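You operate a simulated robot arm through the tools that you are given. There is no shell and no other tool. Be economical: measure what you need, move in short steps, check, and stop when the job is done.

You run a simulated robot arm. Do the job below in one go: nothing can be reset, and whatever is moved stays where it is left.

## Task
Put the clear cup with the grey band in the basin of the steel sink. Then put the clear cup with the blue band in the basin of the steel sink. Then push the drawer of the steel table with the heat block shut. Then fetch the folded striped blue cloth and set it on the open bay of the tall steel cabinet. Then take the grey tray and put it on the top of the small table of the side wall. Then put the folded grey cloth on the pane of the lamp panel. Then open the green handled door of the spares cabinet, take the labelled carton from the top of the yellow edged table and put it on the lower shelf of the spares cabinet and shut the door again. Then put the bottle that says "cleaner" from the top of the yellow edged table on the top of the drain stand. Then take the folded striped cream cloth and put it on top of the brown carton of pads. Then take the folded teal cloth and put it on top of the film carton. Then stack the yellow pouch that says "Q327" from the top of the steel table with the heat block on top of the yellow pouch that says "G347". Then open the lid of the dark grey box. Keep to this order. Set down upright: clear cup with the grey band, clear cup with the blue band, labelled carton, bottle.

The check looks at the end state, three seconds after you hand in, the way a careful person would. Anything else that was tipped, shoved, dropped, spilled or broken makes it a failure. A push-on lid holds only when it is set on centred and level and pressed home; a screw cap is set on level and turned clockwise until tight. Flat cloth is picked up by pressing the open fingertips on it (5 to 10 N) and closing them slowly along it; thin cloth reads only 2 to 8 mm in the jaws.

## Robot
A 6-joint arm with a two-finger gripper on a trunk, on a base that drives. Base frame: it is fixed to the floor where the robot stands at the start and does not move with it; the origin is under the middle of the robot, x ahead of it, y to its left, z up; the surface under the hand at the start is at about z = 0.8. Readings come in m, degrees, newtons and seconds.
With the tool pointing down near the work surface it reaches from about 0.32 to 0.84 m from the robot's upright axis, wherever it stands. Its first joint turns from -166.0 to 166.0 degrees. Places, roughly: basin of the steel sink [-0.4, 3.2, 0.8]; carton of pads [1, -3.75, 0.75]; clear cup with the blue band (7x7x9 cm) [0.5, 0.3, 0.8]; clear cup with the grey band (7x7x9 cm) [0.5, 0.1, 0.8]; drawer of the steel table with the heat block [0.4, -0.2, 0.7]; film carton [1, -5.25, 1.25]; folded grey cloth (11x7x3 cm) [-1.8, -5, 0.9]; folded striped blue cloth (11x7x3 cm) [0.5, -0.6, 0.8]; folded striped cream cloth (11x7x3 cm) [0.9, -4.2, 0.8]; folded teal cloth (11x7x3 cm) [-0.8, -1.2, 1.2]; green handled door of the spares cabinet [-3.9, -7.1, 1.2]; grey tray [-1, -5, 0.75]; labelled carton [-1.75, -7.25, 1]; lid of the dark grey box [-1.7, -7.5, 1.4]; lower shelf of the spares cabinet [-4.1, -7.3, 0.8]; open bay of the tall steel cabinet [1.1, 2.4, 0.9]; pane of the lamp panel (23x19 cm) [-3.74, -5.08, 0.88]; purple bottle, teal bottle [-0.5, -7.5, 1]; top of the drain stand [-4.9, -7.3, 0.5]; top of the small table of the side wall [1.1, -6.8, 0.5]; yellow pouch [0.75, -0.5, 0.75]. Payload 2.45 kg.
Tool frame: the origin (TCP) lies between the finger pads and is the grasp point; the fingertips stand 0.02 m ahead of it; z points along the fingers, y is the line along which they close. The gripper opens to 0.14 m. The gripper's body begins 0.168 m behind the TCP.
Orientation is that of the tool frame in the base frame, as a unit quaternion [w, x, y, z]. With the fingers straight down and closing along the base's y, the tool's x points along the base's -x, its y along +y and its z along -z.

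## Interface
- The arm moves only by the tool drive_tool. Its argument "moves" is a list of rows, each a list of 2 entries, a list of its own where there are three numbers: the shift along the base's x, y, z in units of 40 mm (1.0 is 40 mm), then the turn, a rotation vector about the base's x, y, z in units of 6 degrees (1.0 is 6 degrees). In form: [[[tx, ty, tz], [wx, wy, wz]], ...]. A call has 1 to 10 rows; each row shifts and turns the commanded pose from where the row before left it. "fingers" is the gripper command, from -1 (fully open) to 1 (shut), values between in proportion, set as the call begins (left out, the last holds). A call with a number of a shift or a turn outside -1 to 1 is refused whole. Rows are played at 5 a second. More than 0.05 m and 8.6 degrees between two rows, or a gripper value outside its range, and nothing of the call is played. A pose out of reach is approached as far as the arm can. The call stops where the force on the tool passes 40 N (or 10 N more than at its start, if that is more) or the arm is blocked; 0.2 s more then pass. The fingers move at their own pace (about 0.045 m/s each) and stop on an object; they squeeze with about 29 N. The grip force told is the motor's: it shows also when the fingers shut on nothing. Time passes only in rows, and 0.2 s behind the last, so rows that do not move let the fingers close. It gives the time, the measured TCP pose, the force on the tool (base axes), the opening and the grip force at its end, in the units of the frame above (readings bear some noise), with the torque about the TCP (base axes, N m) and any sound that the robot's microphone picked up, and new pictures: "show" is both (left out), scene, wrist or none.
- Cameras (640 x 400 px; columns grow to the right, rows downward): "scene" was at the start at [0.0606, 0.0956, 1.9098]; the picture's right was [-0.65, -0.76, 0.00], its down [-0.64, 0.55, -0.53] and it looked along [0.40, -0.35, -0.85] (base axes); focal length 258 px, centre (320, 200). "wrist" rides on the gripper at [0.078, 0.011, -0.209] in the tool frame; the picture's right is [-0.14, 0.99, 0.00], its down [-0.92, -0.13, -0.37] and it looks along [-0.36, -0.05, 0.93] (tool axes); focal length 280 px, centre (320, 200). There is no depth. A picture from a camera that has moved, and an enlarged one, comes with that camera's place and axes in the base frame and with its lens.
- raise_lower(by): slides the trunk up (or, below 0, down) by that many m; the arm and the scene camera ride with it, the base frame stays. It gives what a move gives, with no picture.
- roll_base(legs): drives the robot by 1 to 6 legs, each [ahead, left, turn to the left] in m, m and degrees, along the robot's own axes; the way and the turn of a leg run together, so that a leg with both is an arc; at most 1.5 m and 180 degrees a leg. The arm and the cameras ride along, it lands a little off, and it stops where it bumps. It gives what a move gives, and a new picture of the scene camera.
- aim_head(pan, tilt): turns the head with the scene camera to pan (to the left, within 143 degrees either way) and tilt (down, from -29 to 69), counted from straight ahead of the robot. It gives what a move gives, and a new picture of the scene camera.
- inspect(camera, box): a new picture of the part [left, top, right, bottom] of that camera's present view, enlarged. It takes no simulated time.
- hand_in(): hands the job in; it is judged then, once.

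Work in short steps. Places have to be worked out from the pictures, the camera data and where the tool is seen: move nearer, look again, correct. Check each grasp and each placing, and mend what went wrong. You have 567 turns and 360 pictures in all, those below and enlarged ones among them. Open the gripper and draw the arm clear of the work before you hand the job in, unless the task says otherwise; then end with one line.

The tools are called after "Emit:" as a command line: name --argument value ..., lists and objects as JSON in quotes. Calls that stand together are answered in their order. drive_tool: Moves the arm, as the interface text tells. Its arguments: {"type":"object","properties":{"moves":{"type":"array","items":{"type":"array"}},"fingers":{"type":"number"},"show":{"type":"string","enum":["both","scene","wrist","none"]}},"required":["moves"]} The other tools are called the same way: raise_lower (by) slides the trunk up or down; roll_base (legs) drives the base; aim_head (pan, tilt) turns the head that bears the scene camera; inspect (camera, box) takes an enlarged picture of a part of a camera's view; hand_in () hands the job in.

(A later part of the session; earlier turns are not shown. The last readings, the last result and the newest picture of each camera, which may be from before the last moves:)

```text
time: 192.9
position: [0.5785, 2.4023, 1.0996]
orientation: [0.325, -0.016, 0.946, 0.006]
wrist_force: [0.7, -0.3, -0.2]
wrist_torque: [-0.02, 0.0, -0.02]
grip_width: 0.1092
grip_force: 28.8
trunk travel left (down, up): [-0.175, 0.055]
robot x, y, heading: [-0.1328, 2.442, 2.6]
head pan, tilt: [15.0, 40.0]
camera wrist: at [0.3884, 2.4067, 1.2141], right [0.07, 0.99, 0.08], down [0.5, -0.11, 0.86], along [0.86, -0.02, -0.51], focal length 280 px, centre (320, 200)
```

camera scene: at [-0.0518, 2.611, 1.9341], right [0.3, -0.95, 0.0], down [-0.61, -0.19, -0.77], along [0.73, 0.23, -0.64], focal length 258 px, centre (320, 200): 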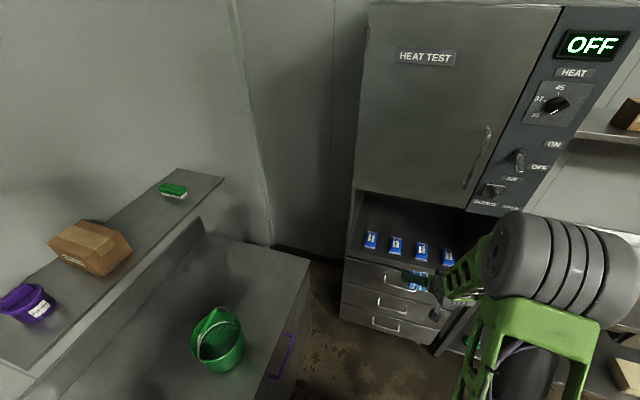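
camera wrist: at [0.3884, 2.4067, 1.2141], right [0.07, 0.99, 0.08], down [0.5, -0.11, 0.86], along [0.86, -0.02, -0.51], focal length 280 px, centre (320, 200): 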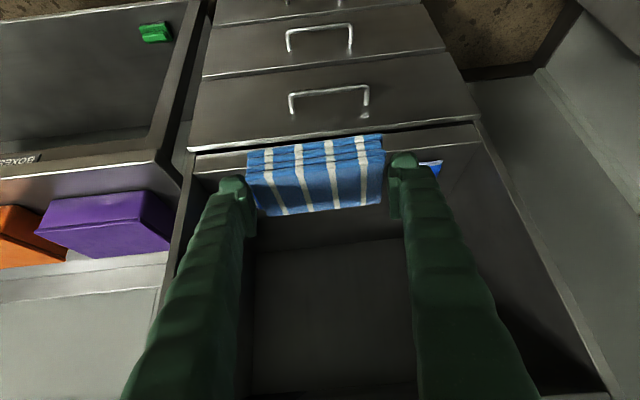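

Triangulated again: bay front x≈0.865, floor z≈0.755, opening up to z≈1.22, packets at x≈0.94–1.08. I'll set the cloth behind them at about (1.20, 2.42). Straightening and approaching.

Emit:
roll_base --legs '[[0.18, 0.05, -2.4]]'

Emit:
drive_tool --moves '[[[0, 0, -0.5], [0, -0.65, 0]], [[0, 0, -0.5], [0, -0.65, 0]], [[0, 0, -0.5], [0, 0, 0]], [[0, 0, -0.5], [0, 0, 0]]]' --fingers 1 --show "both"

```text
time: 194.4
position: [0.7577, 2.4325, 1.099]
orientation: [0.324, 0.0, 0.946, -0.001]
wrist_force: [0.3, 0.1, -1.1]
wrist_torque: [0.0, 0.04, -0.05]
grip_width: 0.109
grip_force: 29.2
trunk travel left (down, up): [-0.175, 0.055]
robot x, y, heading: [0.0483, 2.5003, 0.4]
head pan, tilt: [15.0, 40.0]
camera scene: at [0.1359, 2.6627, 1.9339], right [0.27, -0.96, 0.0], down [-0.62, -0.17, -0.77], along [0.74, 0.2, -0.64], focal length 258 px, centre (320, 200)
```

scene: 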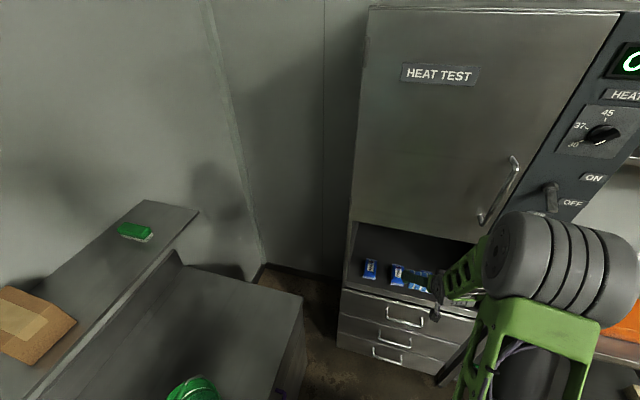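

```text
time: 195.4
position: [0.756, 2.4317, 1.0157]
orientation: [0.388, 0.0, 0.922, -0.001]
wrist_force: [0.5, 1.0, -0.5]
wrist_torque: [-0.02, 0.03, 0.0]
grip_width: 0.1091
grip_force: 29.0
trunk travel left (down, up): [-0.175, 0.055]
robot x, y, heading: [0.0436, 2.5008, 0.6]
head pan, tilt: [15.0, 40.0]
camera scene: at [0.1346, 2.6622, 1.9341], right [0.27, -0.96, 0.0], down [-0.62, -0.17, -0.77], along [0.74, 0.2, -0.64], focal length 258 px, centre (320, 200)
camera wrist: at [0.554, 2.442, 1.1059], right [0.1, 0.99, 0.1], down [0.38, -0.13, 0.92], along [0.92, -0.05, -0.39], focal length 280 px, centre (320, 200)
```

scene: 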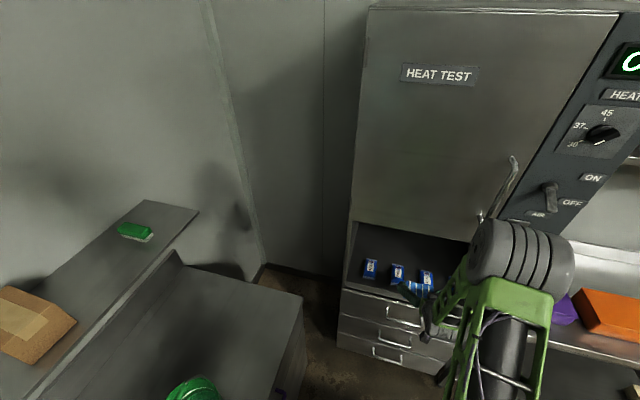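
wrist: 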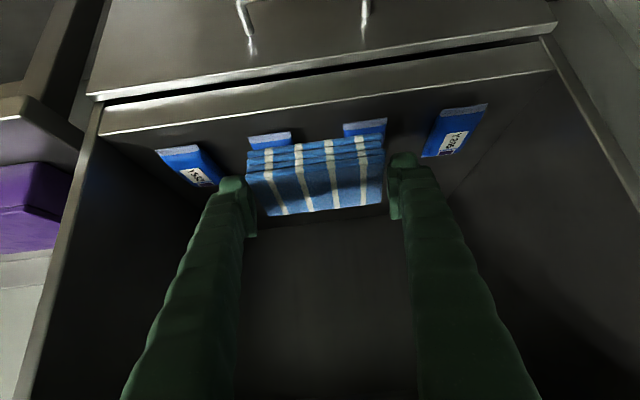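

Refined with the close view: bay front x≈0.80, floor z≈0.86, packets at x 0.85–0.97, back wall ≈1.25. Pitching to ~54° and lowering slightly so the wrist stays under the bay's top edge.

Emit:
drive_tool --moves '[[[0, -0.2, -0.4], [0, -0.7, 0]], [[0, 0, -0.5], [0, -0.7, 0]], [[0, 0, 0], [0, 0, 0]]]' --fingers 1 --show "wrist"

```text
time: 196.2
position: [0.7567, 2.424, 0.9805]
orientation: [0.456, 0.0, 0.89, -0.001]
wrist_force: [-0.5, 0.1, -1.1]
wrist_torque: [0.01, -0.01, -0.01]
grip_width: 0.1091
grip_force: 29.2
trunk travel left (down, up): [-0.175, 0.055]
robot x, y, heading: [0.0426, 2.4989, 0.7]
head pan, tilt: [15.0, 40.0]
camera wrist: at [0.5423, 2.4343, 1.0397], right [0.08, 0.99, 0.11], down [0.24, -0.13, 0.96], along [0.97, -0.05, -0.25], focal length 280 px, centre (320, 200)
```

wrist: 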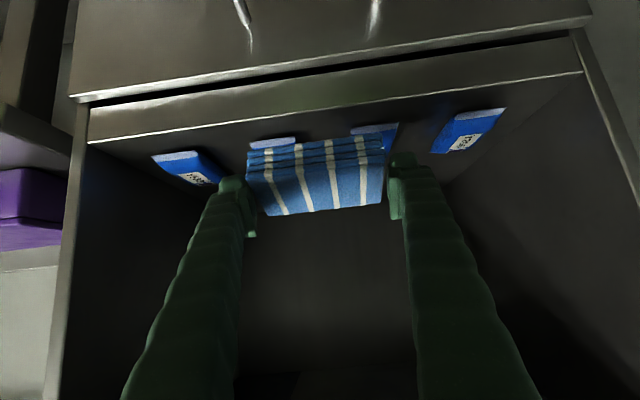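

Geometry confirmed (lip y 2.15–2.72, z≈0.86). Driving the base forward 0.22 m with the hand centred in the opening.

Emit:
roll_base --legs '[[0.22, 0, -0.6]]'

Emit:
drive_tool --moves '[[[0.5, 0, 0], [0, 0, 0]], [[0.5, 0, 0], [0, 0, 0]]]' --fingers 1 --show "wrist"

```text
time: 197.9
position: [0.9794, 2.4226, 0.9823]
orientation: [0.455, 0.001, 0.89, -0.002]
wrist_force: [0.1, 1.1, 0.0]
wrist_torque: [0.02, 0.03, 0.0]
grip_width: 0.1093
grip_force: 29.4
trunk travel left (down, up): [-0.175, 0.055]
robot x, y, heading: [0.266, 2.5026, 0.5]
head pan, tilt: [15.0, 40.0]
camera scene: at [0.3587, 2.6635, 1.934], right [0.26, -0.96, 0.0], down [-0.62, -0.17, -0.77], along [0.74, 0.2, -0.64], focal length 258 px, centre (320, 200)
```

scene: 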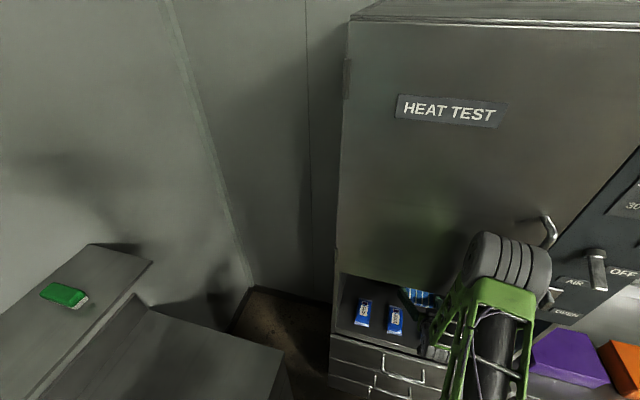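

```text
time: 198.6
position: [1.0184, 2.4215, 0.981]
orientation: [0.455, 0.003, 0.891, -0.002]
wrist_force: [-0.5, -0.9, 0.3]
wrist_torque: [0.01, 0.02, 0.01]
grip_width: 0.1089
grip_force: 28.8
trunk travel left (down, up): [-0.175, 0.055]
robot x, y, heading: [0.2687, 2.4987, 0.2]
head pan, tilt: [15.0, 40.0]
camera wrist: at [0.8037, 2.4335, 1.0389], right [0.09, 0.99, 0.11], down [0.24, -0.13, 0.96], along [0.97, -0.06, -0.25], focal length 280 px, centre (320, 200)
```

wrist: 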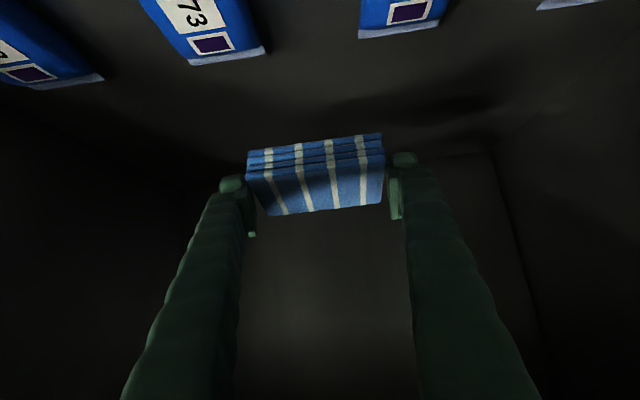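

Packets are behind the cloth now. Moving forward and down in small steps, watching force.

Emit:
drive_tool --moves '[[[0.4, 0, -0.3], [0, 0, 0]], [[0.4, 0, -0.3], [0, 0, 0]], [[0.4, 0, -0.3], [0, 0, 0]], [[0.4, 0, -0.3], [0, 0, 0]], [[0.4, 0, -0.2], [0, 0, 0]]]' --fingers 1 --show "both"

```text
time: 199.9
position: [1.0515, 2.4174, 0.9422]
orientation: [0.456, 0.008, 0.89, -0.003]
wrist_force: [1.0, 0.5, -0.9]
wrist_torque: [0.02, 0.04, -0.01]
grip_width: 0.1088
grip_force: 28.7
trunk travel left (down, up): [-0.175, 0.055]
robot x, y, heading: [0.2565, 2.4982, 0.0]
head pan, tilt: [15.0, 40.0]
stopped in row 5: the arm was blocked; the commanded pose is now the measured one
camera scene: at [0.3022, 2.6649, 1.9357], right [0.26, -0.97, 0.01], down [-0.6, -0.17, -0.78], along [0.76, 0.2, -0.62], focal length 258 px, centre (320, 200)
camera wrist: at [0.8386, 2.4316, 0.9998], right [0.1, 0.99, 0.11], down [0.24, -0.13, 0.96], along [0.97, -0.07, -0.25], focal length 280 px, centre (320, 200)
```

scene: 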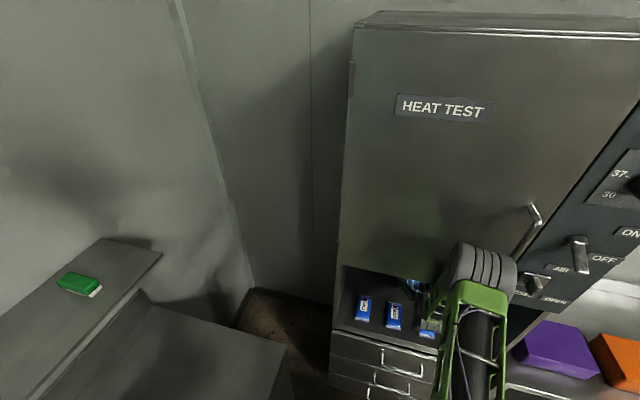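
wrist: 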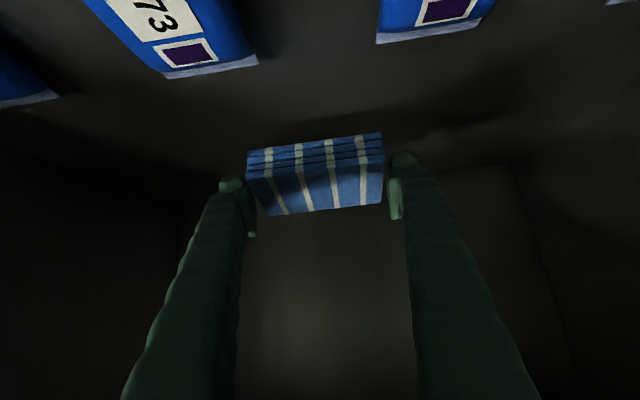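

The elbow/forearm is pressing against the upper cabinet and the robot has leaned back slightly. Backing off.

Emit:
drive_tool --moves '[[[-0.6, 0, 0.1], [0, 0, 0]], [[-0.6, 0, 0.1], [0, 0, 0]]]' --fingers 1 --show "scene"

Emit:
inspect --camera "scene" --box '[320, 190, 600, 380]'

```text
time: 200.6
position: [1.0319, 2.4222, 0.9347]
orientation: [0.451, 0.004, 0.892, -0.001]
wrist_force: [0.2, 0.3, -0.3]
wrist_torque: [-0.01, 0.02, 0.01]
grip_width: 0.1086
grip_force: 28.6
trunk travel left (down, up): [-0.175, 0.055]
robot x, y, heading: [0.2677, 2.5028, 0.3]
head pan, tilt: [15.0, 40.0]
camera scene: at [0.3447, 2.6649, 1.9338], right [0.26, -0.96, 0.0], down [-0.62, -0.17, -0.77], along [0.74, 0.2, -0.64], focal length 258 px, centre (320, 200)
```

scene: 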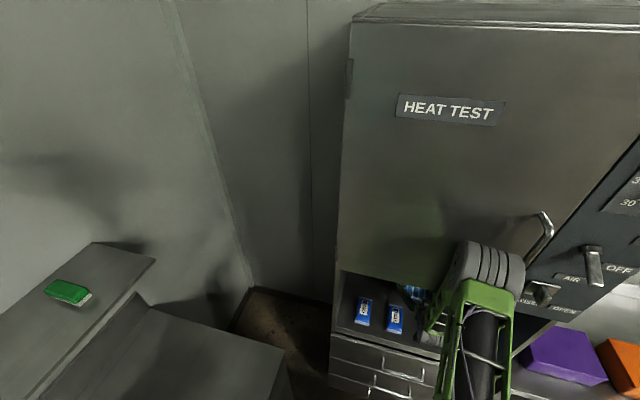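

```text
2.11 times, centred on (460, 285) of scene
camera zoom: at [0.3447, 2.6649, 1.9338], right [0.26, -0.96, 0.0], down [-0.62, -0.17, -0.77], along [0.74, 0.2, -0.64], focal length 543 px, centre (25, 21)
```

zoom: 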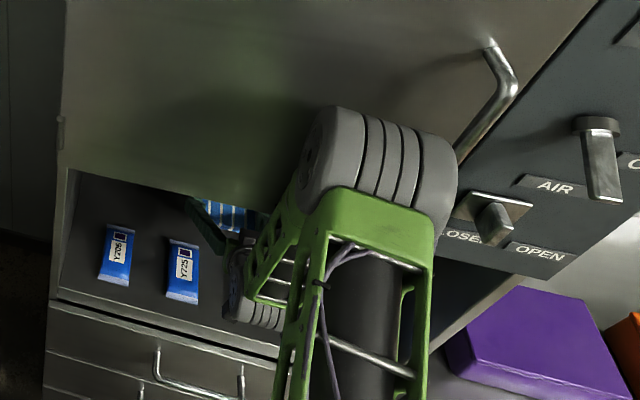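

Clearance behind the packets is already ~2.5 cm at x≈1.03, so I lower straight here in small steps.

Emit:
drive_tool --moves '[[[0.1, 0, -0.2], [0, 0, 0]], [[0, 0, -0.2], [0, 0, 0]], [[0, 0, -0.15], [0, 0, 0]], [[0, 0, -0.15], [0, 0, 0]]]' --fingers 1 --show "wrist"

```text
time: 201.6
position: [1.0322, 2.4196, 0.9108]
orientation: [0.453, 0.005, 0.892, -0.002]
wrist_force: [0.2, 1.3, -0.4]
wrist_torque: [0.01, -0.04, 0.0]
grip_width: 0.1088
grip_force: 29.3
trunk travel left (down, up): [-0.175, 0.055]
robot x, y, heading: [0.2641, 2.5002, 0.1]
head pan, tilt: [15.0, 40.0]
camera wrist: at [0.8197, 2.4323, 0.9698], right [0.09, 0.99, 0.11], down [0.24, -0.13, 0.96], along [0.97, -0.06, -0.25], focal length 280 px, centre (320, 200)
```

wrist: 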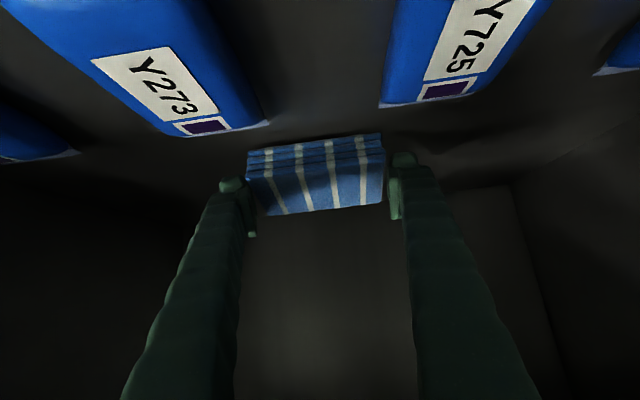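

Continuing down in 4 mm steps until it touches.

Emit:
drive_tool --moves '[[[0.1, 0, -0.1], [0, 0, 0]], [[0.1, 0, -0.1], [0, 0, 0]], [[0, 0, -0.1], [0, 0, 0]]]' --fingers 1 --show "wrist"

```text
time: 202.3
position: [1.039, 2.4205, 0.9034]
orientation: [0.455, 0.006, 0.89, -0.003]
wrist_force: [-5.4, -0.6, 19.5]
wrist_torque: [-0.85, 0.44, -0.22]
grip_width: 0.109
grip_force: 29.1
trunk travel left (down, up): [-0.175, 0.055]
robot x, y, heading: [0.2633, 2.4954, 0.2]
head pan, tilt: [15.0, 40.0]
camera wrist: at [0.8243, 2.4324, 0.9606], right [0.09, 0.99, 0.11], down [0.24, -0.13, 0.96], along [0.97, -0.06, -0.25], focal length 280 px, centre (320, 200)
```

wrist: 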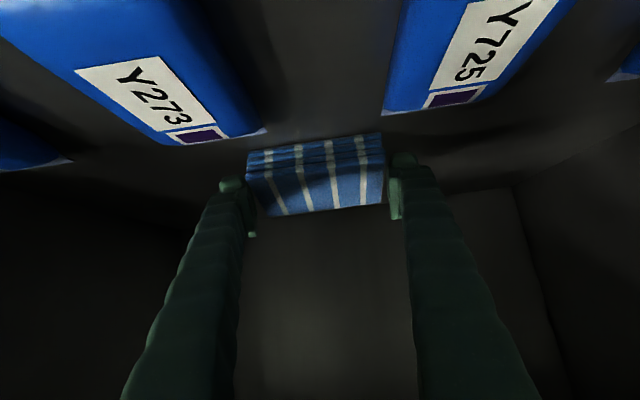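

Touching the bay floor (19 N). Opening the fingers.

Emit:
drive_tool --moves '[[[0, 0, 0.1], [0, 0, 0]], [[0, 0, 0], [0, 0, 0]], [[0, 0, 0], [0, 0, 0]]]' --fingers -1 --show "wrist"

```text
time: 203.2
position: [1.0336, 2.4196, 0.8984]
orientation: [0.449, 0.005, 0.893, -0.001]
wrist_force: [-0.2, 0.3, 0.6]
wrist_torque: [0.0, 0.01, 0.01]
grip_width: 0.1399
grip_force: 0.0
trunk travel left (down, up): [-0.175, 0.055]
robot x, y, heading: [0.2661, 2.5036, 0.2]
head pan, tilt: [15.0, 40.0]
camera wrist: at [0.8207, 2.4332, 0.9594], right [0.09, 0.99, 0.11], down [0.25, -0.13, 0.96], along [0.96, -0.06, -0.26], focal length 280 px, centre (320, 200)
```

wrist: 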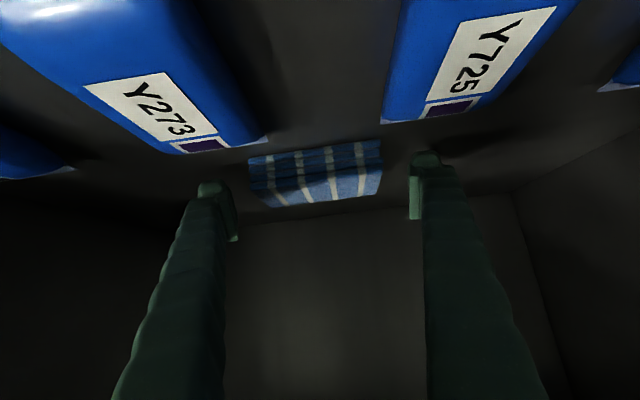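

Cloth lies behind the packets. Rising 8 cm straight, then drawing back out.

Emit:
drive_tool --moves '[[[0, 0, 0.5], [0, 0, 0]], [[0, 0, 0.5], [0, 0, 0]], [[0, 0, 0.5], [0, 0, 0]], [[-0.2, 0, 0.5], [0, 0, 0]], [[-0.8, 0, 0], [0, 0, 0]], [[-0.8, 0, 0], [0, 0, 0]]]' --fingers -1 --show "wrist"

Emit:
roll_base --legs '[[-0.3, 0, 0]]'

Emit:
drive_tool --moves '[[[0, 0, 0], [0, 0, 0]]]' --fingers -1 --show "wrist"

```text
time: 204.6
position: [0.9769, 2.4198, 0.9733]
orientation: [0.449, 0.005, 0.893, -0.002]
wrist_force: [0.3, 0.5, -0.1]
wrist_torque: [0.02, -0.01, 0.01]
grip_width: 0.1402
grip_force: 0.0
trunk travel left (down, up): [-0.175, 0.055]
robot x, y, heading: [0.2658, 2.5002, 0.3]
head pan, tilt: [15.0, 40.0]
camera wrist: at [0.7628, 2.4328, 1.0346], right [0.09, 0.99, 0.11], down [0.25, -0.13, 0.96], along [0.96, -0.06, -0.26], focal length 280 px, centre (320, 200)
```

wrist: 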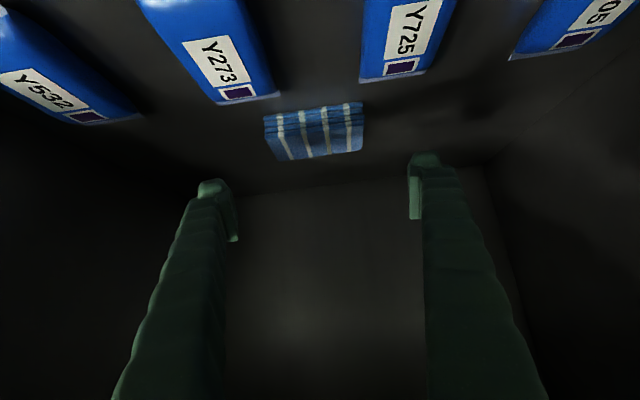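

```text
time: 206.6
position: [0.6776, 2.4129, 0.9723]
orientation: [0.448, 0.009, 0.894, -0.005]
wrist_force: [-0.3, 0.3, -0.7]
wrist_torque: [0.02, 0.01, 0.03]
grip_width: 0.1401
grip_force: 0.1
trunk travel left (down, up): [-0.175, 0.055]
robot x, y, heading: [-0.0339, 2.4999, -0.3]
head pan, tilt: [15.0, 40.0]
camera scene: at [0.0586, 2.6626, 1.9342], right [0.25, -0.97, 0.0], down [-0.62, -0.16, -0.77], along [0.74, 0.19, -0.64], focal length 258 px, centre (320, 200)
```

scene: 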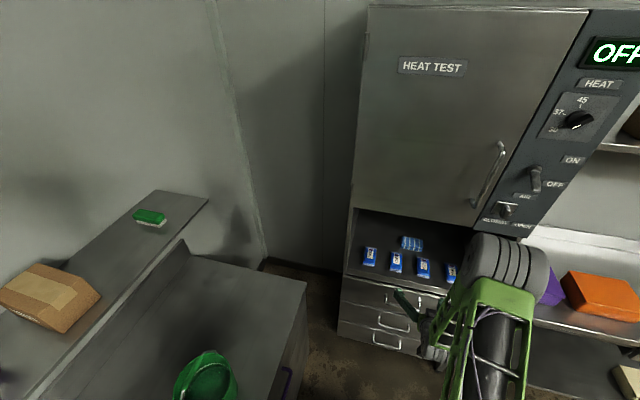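

```text
time: 207.0
position: [0.6796, 2.4147, 0.9721]
orientation: [0.448, 0.008, 0.894, -0.003]
wrist_force: [0.0, 0.3, -0.6]
wrist_torque: [0.0, -0.02, 0.01]
grip_width: 0.1396
grip_force: 0.0
trunk travel left (down, up): [-0.175, 0.055]
robot x, y, heading: [-0.031, 2.4995, -0.1]
head pan, tilt: [15.0, 40.0]
camera wrist: at [0.4654, 2.4288, 1.0341], right [0.1, 0.99, 0.11], down [0.25, -0.13, 0.96], along [0.96, -0.07, -0.26], focal length 280 px, centre (320, 200)
```

wrist: 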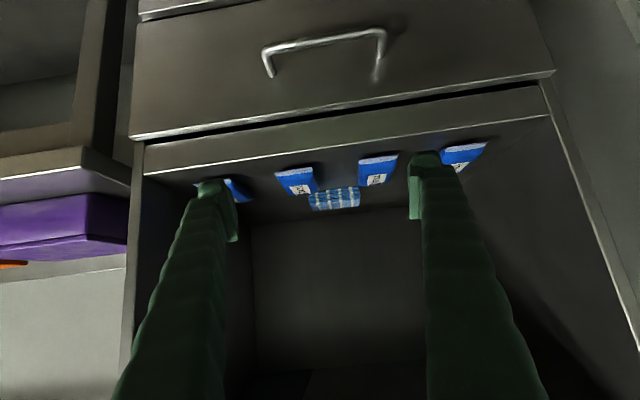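

The cloth is in the bay, packets undisturbed. Returning the hand to pointing down and retracting, before the drive to the grey tray.

Emit:
drive_tool --moves '[[[-0.5, 0.2, 0.4], [0, 1, 0]], [[-0.5, 0.2, 0.4], [0, 1, 0]], [[-0.5, 0.2, 0.4], [0, 1, 0]], [[-0.5, 0.2, 0.4], [0, 1, 0]], [[-0.5, 0.2, 0.4], [0, 1, 0]], [[-0.5, 0.2, 0.4], [0, 1, 0]], [[-0.5, 0.2, 0.4], [0, 1, 0]], [[-0.5, 0.2, 0.4], [0, 1, 0]], [[-0.5, 0.2, 0.4], [0, 0.9, 0]]]' --fingers -0.4 --show "none"

Emit:
roll_base --legs '[[0, 0, -89], [1.4, 0, 0], [1.2, 0, 0]]'

Emit:
aim_head --pan 0 --tilt 25

```text
time: 209.0
position: [0.4975, 2.4876, 1.116]
orientation: [-0.003, 0.005, 1.0, -0.006]
wrist_force: [0.1, -0.1, 0.1]
wrist_torque: [-0.03, 0.01, 0.0]
grip_width: 0.0977
grip_force: 0.2
trunk travel left (down, up): [-0.175, 0.055]
robot x, y, heading: [-0.0303, 2.4965, -0.3]
head pan, tilt: [15.0, 40.0]
```

```text
time: 211.5
position: [0.338, 2.123, 1.1152]
orientation: [-0.005, 0.377, 0.926, -0.005]
wrist_force: [-1.9, -0.3, -0.2]
wrist_torque: [-0.02, 0.03, 0.02]
grip_width: 0.0978
grip_force: 0.1
trunk travel left (down, up): [-0.175, 0.055]
robot x, y, heading: [-0.0386, 2.4959, -43.8]
head pan, tilt: [15.0, 40.0]
stopped in leg 1: the robot was blocked; the commanded pose is now the measured one
camera scene: at [0.1386, 2.552, 1.9342], right [-0.48, -0.88, 0.0], down [-0.56, 0.31, -0.77], along [0.67, -0.37, -0.64], focal length 258 px, centre (320, 200)
```

scene: 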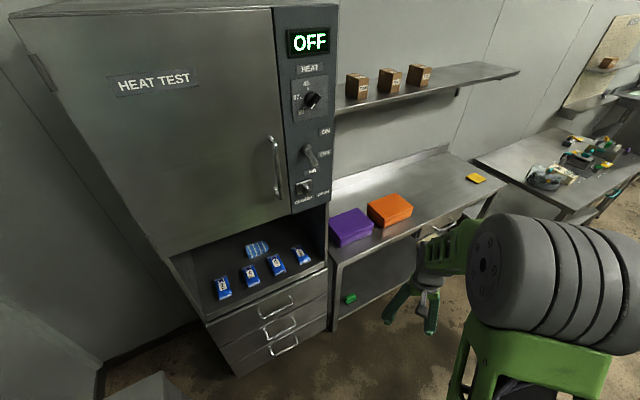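

```text
time: 212.3
position: [0.3375, 2.1242, 1.1151]
orientation: [-0.004, 0.377, 0.926, -0.005]
wrist_force: [-0.5, 0.4, -0.4]
wrist_torque: [-0.01, -0.03, -0.02]
grip_width: 0.098
grip_force: 0.0
trunk travel left (down, up): [-0.175, 0.055]
robot x, y, heading: [-0.0362, 2.5012, -43.8]
head pan, tilt: [0.0, 25.0]
camera scene: at [0.1313, 2.5286, 1.9574], right [-0.69, -0.72, 0.0], down [-0.31, 0.29, -0.91], along [0.65, -0.63, -0.42], focal length 258 px, centre (320, 200)
```

scene: 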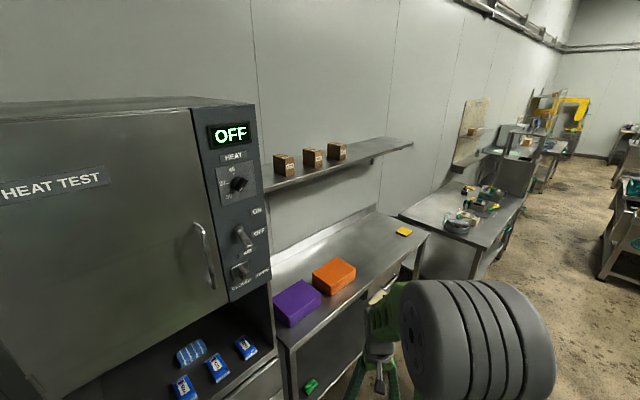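

The base corner bumped the sink cabinet while turning. Moving away from it before finishing the turn, and checking the cups.

Emit:
roll_base --legs '[[0.21, -0.22, 0], [0, 0, -46]]'

Emit:
aim_head --pan -143 --tilt 35

Emit:
aim_head --pan 0 --tilt 20

```text
time: 216.9
position: [-0.0581, 1.6679, 1.1152]
orientation: [-0.006, 0.711, 0.703, -0.003]
wrist_force: [-0.5, -0.2, 0.3]
wrist_torque: [-0.02, 0.0, 0.01]
grip_width: 0.0978
grip_force: 0.0
trunk travel left (down, up): [-0.175, 0.055]
robot x, y, heading: [-0.045, 2.2013, -90.3]
head pan, tilt: [0.0, 25.0]
camera scene: at [0.0924, 2.0959, 1.9574], right [-1.0, 0.0, 0.0], down [0.0, 0.42, -0.91], along [0.0, -0.91, -0.42], focal length 258 px, centre (320, 200)
```

scene: 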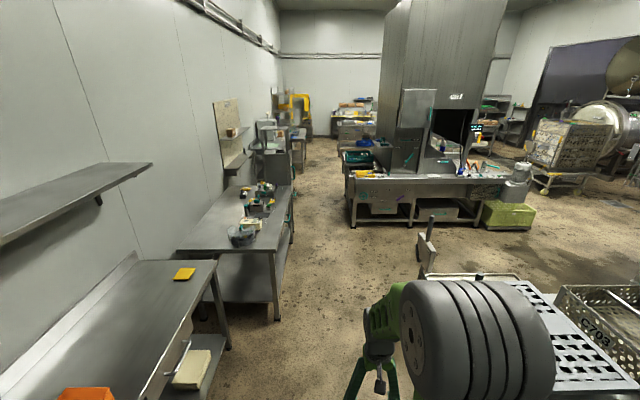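

```text
time: 219.2
position: [-0.0565, 1.6676, 1.1154]
orientation: [-0.007, 0.711, 0.704, -0.004]
wrist_force: [-0.4, -0.3, 0.8]
wrist_torque: [0.04, -0.02, 0.03]
grip_width: 0.0979
grip_force: 0.1
trunk travel left (down, up): [-0.175, 0.055]
robot x, y, heading: [-0.0388, 2.197, -90.0]
head pan, tilt: [-143.0, 35.0]
camera scene: at [0.0403, 2.2585, 1.9417], right [0.8, 0.6, 0.0], down [0.34, -0.46, -0.82], along [-0.49, 0.66, -0.57], focal length 258 px, centre (320, 200)
```

scene: 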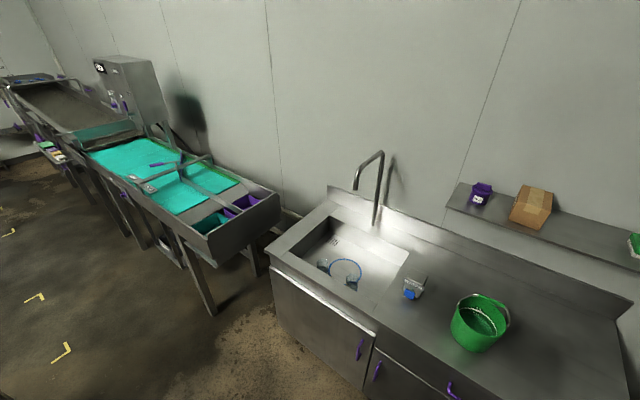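

```text
time: 221.5
position: [-0.0571, 1.669, 1.116]
orientation: [-0.006, 0.711, 0.703, -0.004]
wrist_force: [-0.3, -0.6, -0.4]
wrist_torque: [0.03, 0.0, -0.03]
grip_width: 0.0979
grip_force: 0.1
trunk travel left (down, up): [-0.175, 0.055]
robot x, y, heading: [-0.0439, 2.1982, -90.4]
head pan, tilt: [0.0, 20.0]
camera scene: at [0.0927, 2.0949, 1.9655], right [-1.0, 0.0, 0.0], down [0.0, 0.34, -0.94], along [0.0, -0.94, -0.34], focal length 258 px, centre (320, 200)
```

scene: 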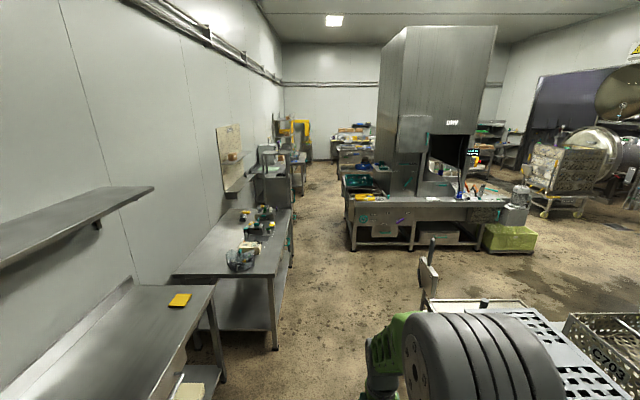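

Cups are fine. Driving down the aisle toward −y (centre line x≈0.03).

Emit:
roll_base --legs '[[1.4, 0.07, 0.4], [1.5, 0, 0], [1.0, 0, 0]]'

```text
time: 240.1
position: [0.0617, -2.2003, 1.1158]
orientation: [-0.006, 0.701, 0.714, -0.004]
wrist_force: [-0.2, -0.1, -0.2]
wrist_torque: [0.05, -0.01, -0.01]
grip_width: 0.098
grip_force: 0.1
trunk travel left (down, up): [-0.175, 0.055]
robot x, y, heading: [0.059, -1.6712, -88.7]
head pan, tilt: [0.0, 20.0]
camera scene: at [0.2011, -1.7697, 1.9655], right [-1.0, -0.02, 0.0], down [-0.01, 0.34, -0.94], along [0.02, -0.94, -0.34], focal length 258 px, centre (320, 200)
```

scene: 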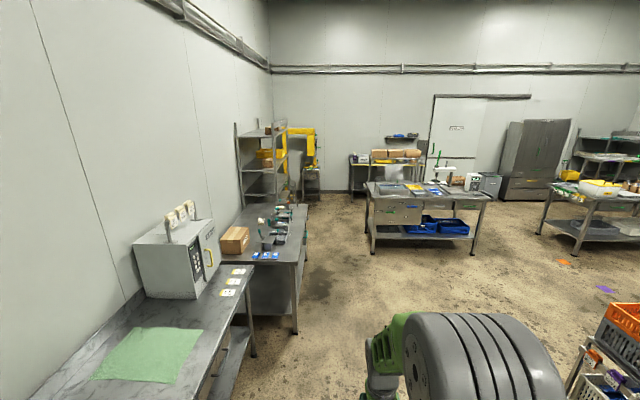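

Down the aisle, a table at y≈-5 with grey trays. Driving closer.

Emit:
roll_base --legs '[[1.4, -0.1, -1.3], [0.9, -0.6, 0]]'

Emit:
aim_head --pan -25 --tilt 45

```text
time: 252.4
position: [-0.6928, -4.4946, 1.1152]
orientation: [-0.006, 0.722, 0.692, -0.003]
wrist_force: [0.3, -0.3, 0.8]
wrist_torque: [0.01, -0.04, -0.01]
grip_width: 0.0979
grip_force: 0.1
trunk travel left (down, up): [-0.175, 0.055]
robot x, y, heading: [-0.6652, -3.9632, -91.8]
head pan, tilt: [0.0, 20.0]
camera scene: at [-0.5294, -4.0722, 1.9655], right [-1.0, 0.04, 0.0], down [0.01, 0.34, -0.94], along [-0.03, -0.94, -0.34], focal length 258 px, centre (320, 200)
```

scene: 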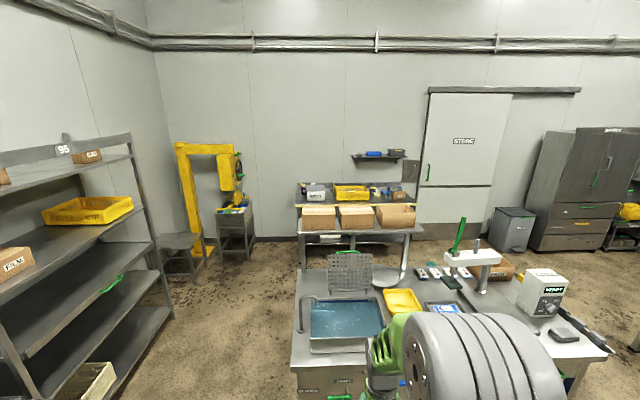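

```text
time: 253.3
position: [-0.6932, -4.4938, 1.1154]
orientation: [-0.006, 0.721, 0.693, -0.004]
wrist_force: [1.1, 0.3, -1.1]
wrist_torque: [0.01, 0.01, 0.01]
grip_width: 0.0982
grip_force: 0.0
trunk travel left (down, up): [-0.175, 0.055]
robot x, y, heading: [-0.6662, -3.9651, -91.9]
head pan, tilt: [-25.0, 45.0]
camera scene: at [-0.5627, -4.0512, 1.9269], right [-0.89, 0.45, 0.0], down [0.32, 0.63, -0.71], along [-0.32, -0.63, -0.71], focal length 258 px, centre (320, 200)
```

scene: 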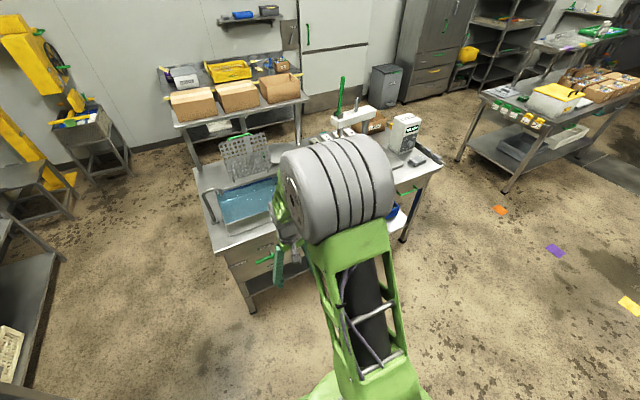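

Checking the wrist view above this table.

Emit:
drive_tool --moves '[[[-0.5, -0.2, 0], [0, 0, 0]], [[-0.5, -0.2, 0], [0, 0, 0]]]' --fingers -0.4 --show "wrist"

Emit:
aim_head --pan 20 --tilt 50

```text
time: 253.9
position: [-0.7332, -4.5103, 1.116]
orientation: [-0.007, 0.722, 0.692, -0.004]
wrist_force: [0.3, 1.1, 0.2]
wrist_torque: [0.03, -0.01, -0.03]
grip_width: 0.0981
grip_force: 0.0
trunk travel left (down, up): [-0.175, 0.055]
robot x, y, heading: [-0.6655, -3.9645, -92.0]
head pan, tilt: [-25.0, 45.0]
camera wrist: at [-0.715, -4.4334, 1.3241], right [0.98, -0.18, -0.01], down [-0.16, -0.92, 0.37], along [-0.08, -0.36, -0.93], focal length 280 px, centre (320, 200)
```

wrist: 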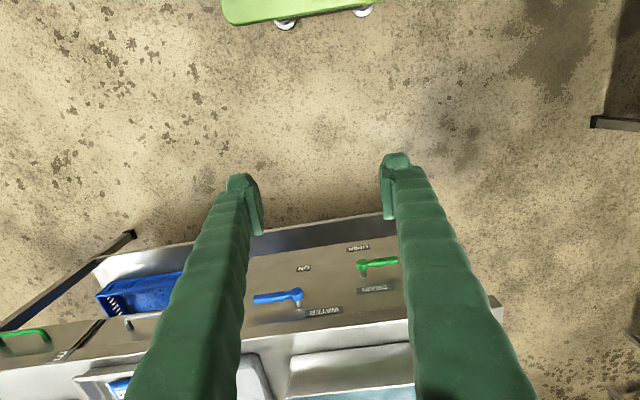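

```text
time: 255.1
position: [-0.7325, -4.5094, 1.1159]
orientation: [-0.007, 0.722, 0.692, -0.004]
wrist_force: [0.0, 0.1, 0.3]
wrist_torque: [-0.01, 0.0, -0.02]
grip_width: 0.098
grip_force: 0.1
trunk travel left (down, up): [-0.175, 0.055]
robot x, y, heading: [-0.6664, -3.9676, -91.8]
head pan, tilt: [20.0, 50.0]
camera scene: at [-0.5022, -4.052, 1.9199], right [-0.95, -0.31, 0.0], down [-0.24, 0.73, -0.64], along [0.2, -0.61, -0.77], focal length 258 px, centre (320, 200)
```

scene: 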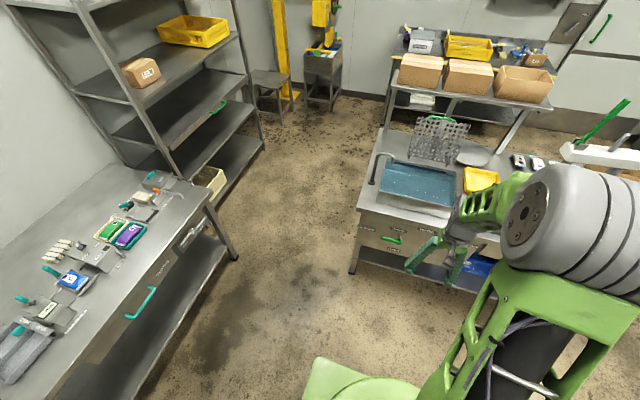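

The tray with the blue/white item seems near (-0.95, -5.05). Shifting the robot to face it.

Emit:
roll_base --legs '[[0, -0.5, 2]]'

Emit:
drive_tool --moves '[[[0.3, -0.8, 0.5], [0, 0, 0]], [[0.3, -0.8, 0.5], [0, 0, 0]], [[0.3, -0.8, 0.5], [0, 0, 0]]]' --fingers -0.4 --show "wrist"

```text
time: 260.0
position: [-1.2069, -4.5061, 1.1165]
orientation: [-0.006, 0.705, 0.709, -0.004]
wrist_force: [0.0, -0.6, 0.3]
wrist_torque: [0.01, -0.02, -0.03]
grip_width: 0.0981
grip_force: 0.1
trunk travel left (down, up): [-0.175, 0.055]
robot x, y, heading: [-1.1629, -3.9613, -89.2]
head pan, tilt: [20.0, 50.0]
camera scene: at [-0.9991, -4.0383, 1.92], right [-0.94, -0.35, 0.0], down [-0.27, 0.72, -0.64], along [0.23, -0.6, -0.77], focal length 258 px, centre (320, 200)
```

scene: 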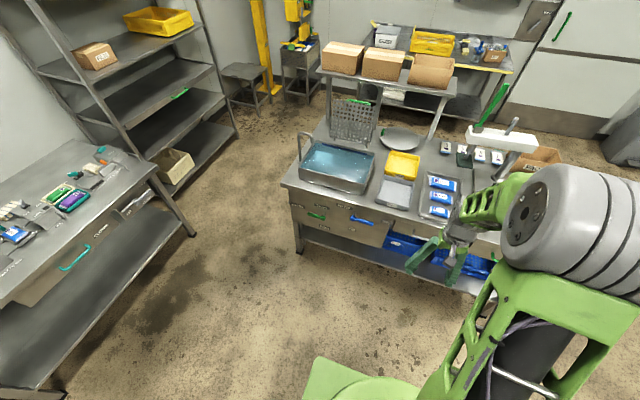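

```text
time: 260.8
position: [-1.1721, -4.6023, 1.1762]
orientation: [-0.006, 0.706, 0.708, -0.004]
wrist_force: [0.6, -0.3, 0.1]
wrist_torque: [0.04, 0.01, 0.0]
grip_width: 0.0979
grip_force: 0.1
trunk travel left (down, up): [-0.175, 0.055]
robot x, y, heading: [-1.1669, -3.9561, -89.4]
head pan, tilt: [20.0, 50.0]
camera wrist: at [-1.1575, -4.5249, 1.3837], right [0.99, -0.13, -0.01], down [-0.12, -0.92, 0.37], along [-0.06, -0.36, -0.93], focal length 280 px, centre (320, 200)
```

wrist: 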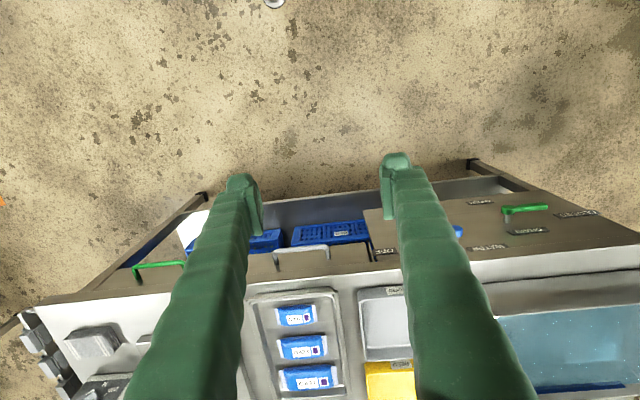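

The empty grey tray sits next to the yellow one at ≈(-1.06, -5.1). Zooming in.

Emit:
inspect --camera "scene" --box '[340, 130, 500, 240]'

Emit:
inspect --camera "wrist" --box '[230, 240, 450, 400]'

```text
3.64 times, centred on (420, 185) of scene
camera zoom: at [-0.9984, -4.0393, 1.9198], right [-0.94, -0.35, 0.0], down [-0.27, 0.72, -0.64], along [0.23, -0.6, -0.77], focal length 938 px, centre (-44, 254)
```

zoom: 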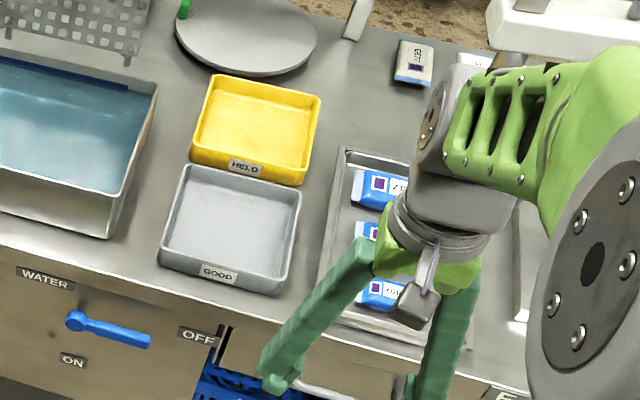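

```text
2.50 times, centred on (340, 320) of wrist
camera zoom: at [-1.1575, -4.5249, 1.3837], right [0.99, -0.13, -0.01], down [-0.12, -0.92, 0.37], along [-0.06, -0.36, -0.93], focal length 701 px, centre (270, -100)
```

zoom: 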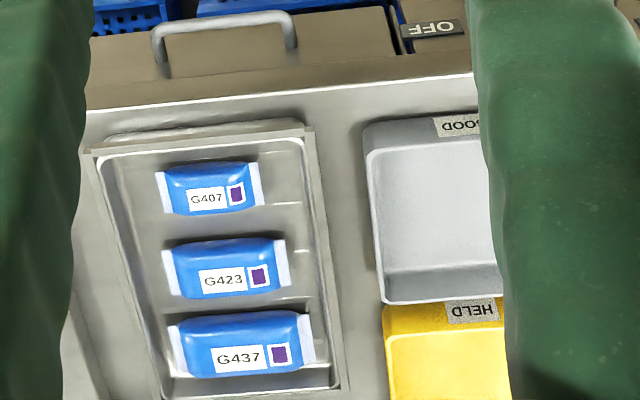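

Table front is at y≈-4.9; I'll drive nearer (robot y≈-4.38) and turn the hand 90° so that it can pinch the tray's near wall.

Emit:
roll_base --legs '[[0.42, 0.12, -0.5]]'

Emit:
drive_tool --moves '[[[0, 0.5, 0], [0, 0, 1]], [[0, 0.5, 0], [0, 0, 1]], [[0, 0.5, 0], [0, 0, 1]], [[0, 0.5, 0], [0, 0, 1]], [[0, 0, 0], [0, 0, 1]], [[0, 0, 0], [0, 0, 1]], [[0, 0, 0], [0, 0, 1]], [[0, 0, 0], [0, 0, 1]], [[0, 0, 0], [0, 0, 1]], [[0, 0, 0], [0, 0, 1]]]' --fingers -0.4 --show "none"

Emit:
drive_tool --moves '[[[0, 0, 0], [0, 0, 1]], [[0, 0, 0], [0, 0, 1]], [[0, 0, 0], [0, 0, 1]], [[0, 0, 0], [0, 0, 1]], [[0, 0, 0], [0, 0, 1]]]' --fingers -0.4 --show "both"

```text
time: 263.4
position: [-1.049, -5.0236, 1.1758]
orientation: [-0.007, 0.705, 0.709, -0.004]
wrist_force: [0.2, -0.1, 0.0]
wrist_torque: [0.06, 0.0, -0.01]
grip_width: 0.098
grip_force: 0.0
trunk travel left (down, up): [-0.175, 0.055]
robot x, y, heading: [-1.0397, -4.3826, -89.4]
head pan, tilt: [20.0, 50.0]
camera scene: at [-0.8767, -4.4604, 1.9198], right [-0.94, -0.35, 0.0], down [-0.27, 0.72, -0.64], along [0.23, -0.6, -0.77], focal length 258 px, centre (320, 200)
```

scene: 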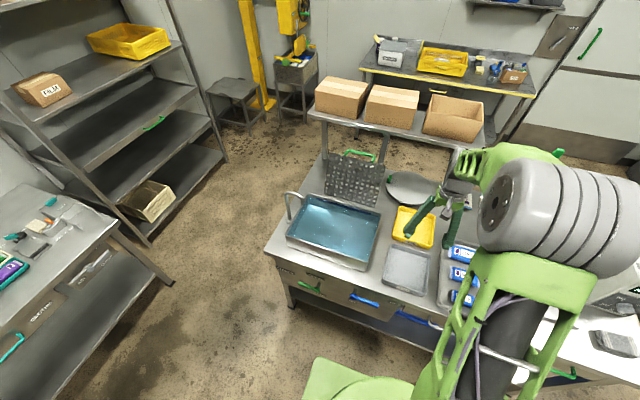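

```text
time: 265.6
position: [-1.0488, -4.942, 1.1754]
orientation: [-0.004, 0.256, 0.967, -0.006]
wrist_force: [0.1, -0.1, 0.0]
wrist_torque: [0.0, 0.0, -0.05]
grip_width: 0.0981
grip_force: 0.1
trunk travel left (down, up): [-0.175, 0.055]
robot x, y, heading: [-1.0425, -4.3811, -89.2]
head pan, tilt: [20.0, 50.0]
```

```text
time: 266.8
position: [-1.0491, -4.9424, 1.176]
orientation: [-0.002, -0.004, 1.0, -0.007]
wrist_force: [-0.2, 0.7, -0.2]
wrist_torque: [0.02, -0.01, -0.03]
grip_width: 0.0979
grip_force: 0.1
trunk travel left (down, up): [-0.175, 0.055]
robot x, y, heading: [-1.0424, -4.3794, -89.3]
head pan, tilt: [20.0, 50.0]
camera scene: at [-0.877, -4.4595, 1.9199], right [-0.94, -0.35, 0.0], down [-0.27, 0.72, -0.64], along [0.23, -0.6, -0.77], focal length 258 px, centre (320, 200)
camera wrist: at [-1.1259, -4.9296, 1.3841], right [0.13, 0.99, -0.01], down [0.92, -0.12, 0.37], along [0.36, -0.06, -0.93], focal length 280 px, centre (320, 200)
```

scene: 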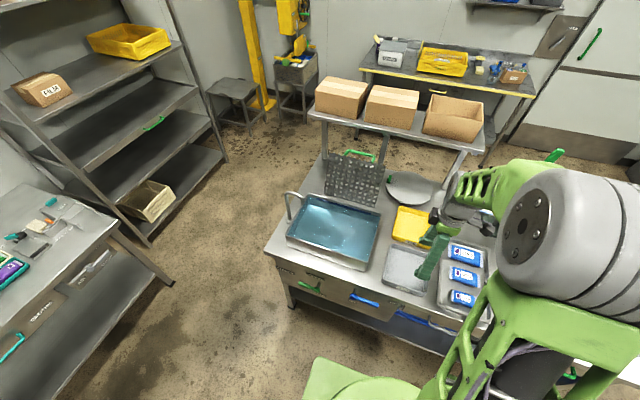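
wrist: 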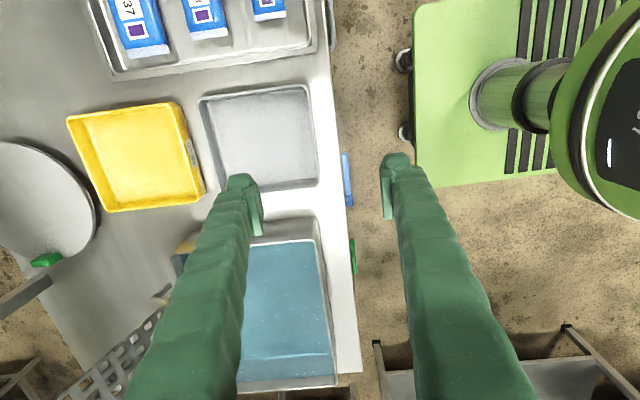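

Near wall of the tray is about y=-4.963, x centre -1.045. Lowering above it with a 6 cm opening and looking.

Emit:
drive_tool --moves '[[[0.1, -0.45, -0.9], [0, 0, 0]], [[0, 0, -0.9], [0, 0, 0]], [[0, 0, -0.9], [0, 0, 0]], [[0, 0, -0.9], [0, 0, 0]], [[0, 0, -0.6], [0, 0, 0]]]' --fingers 0.14 --show "both"

```text
time: 268.0
position: [-1.0453, -4.9616, 1.0093]
orientation: [-0.001, -0.003, 1.0, -0.007]
wrist_force: [-0.2, -0.1, -0.2]
wrist_torque: [0.0, -0.01, 0.01]
grip_width: 0.0599
grip_force: 0.0
trunk travel left (down, up): [-0.175, 0.055]
robot x, y, heading: [-1.041, -4.3809, -89.4]
head pan, tilt: [20.0, 50.0]
camera scene: at [-0.877, -4.4599, 1.9199], right [-0.94, -0.35, 0.0], down [-0.27, 0.72, -0.64], along [0.23, -0.6, -0.77], focal length 258 px, centre (320, 200)
camera wrist: at [-1.1227, -4.9494, 1.2165], right [0.13, 0.99, -0.01], down [0.92, -0.12, 0.37], along [0.36, -0.06, -0.93], focal length 280 px, centre (320, 200)
```

scene: 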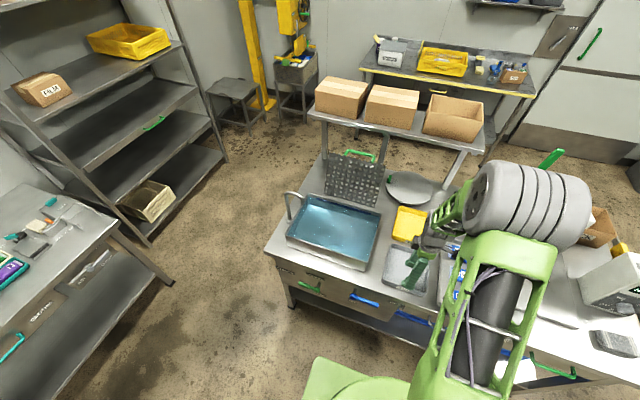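
wrist: 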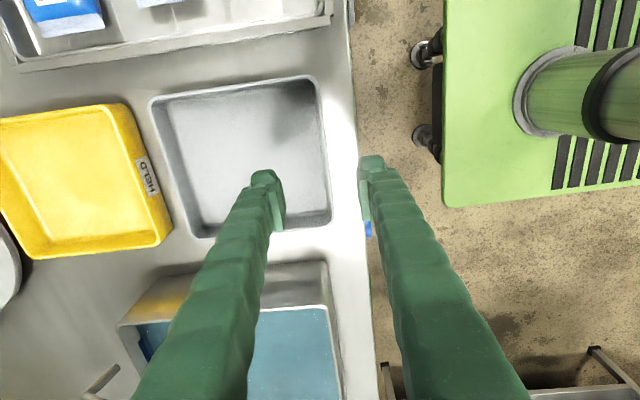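

Rim is at z≈0.89 by image scaling. Descending so the wall comes between the fingers (TCP z≈0.885).

Emit:
drive_tool --moves '[[[0, 0, -0.8], [0, 0, 0]], [[0, 0, -0.8], [0, 0, 0]], [[0, 0, -0.8], [0, 0, 0]], [[0, 0, -0.6], [0, 0, 0]]]' --fingers 0.14 --show "wrist"

```text
time: 269.0
position: [-1.0475, -4.9601, 0.886]
orientation: [-0.002, -0.003, 1.0, -0.006]
wrist_force: [0.4, 0.1, 0.1]
wrist_torque: [0.03, 0.0, 0.01]
grip_width: 0.0601
grip_force: 0.0
trunk travel left (down, up): [-0.175, 0.055]
robot x, y, heading: [-1.0411, -4.3811, -88.9]
head pan, tilt: [20.0, 50.0]
camera wrist: at [-1.1245, -4.9477, 1.0941], right [0.13, 0.99, -0.01], down [0.92, -0.12, 0.37], along [0.36, -0.06, -0.93], focal length 280 px, centre (320, 200)
```

wrist: 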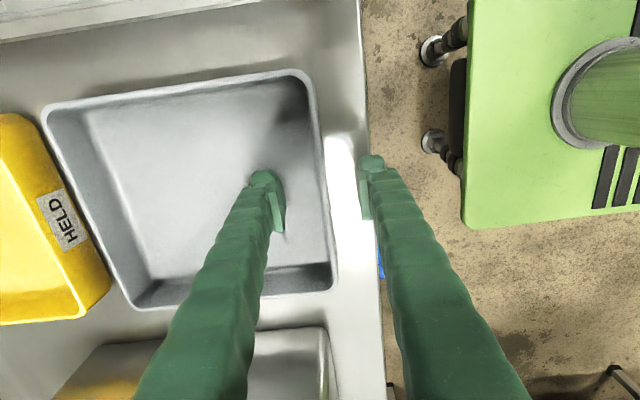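

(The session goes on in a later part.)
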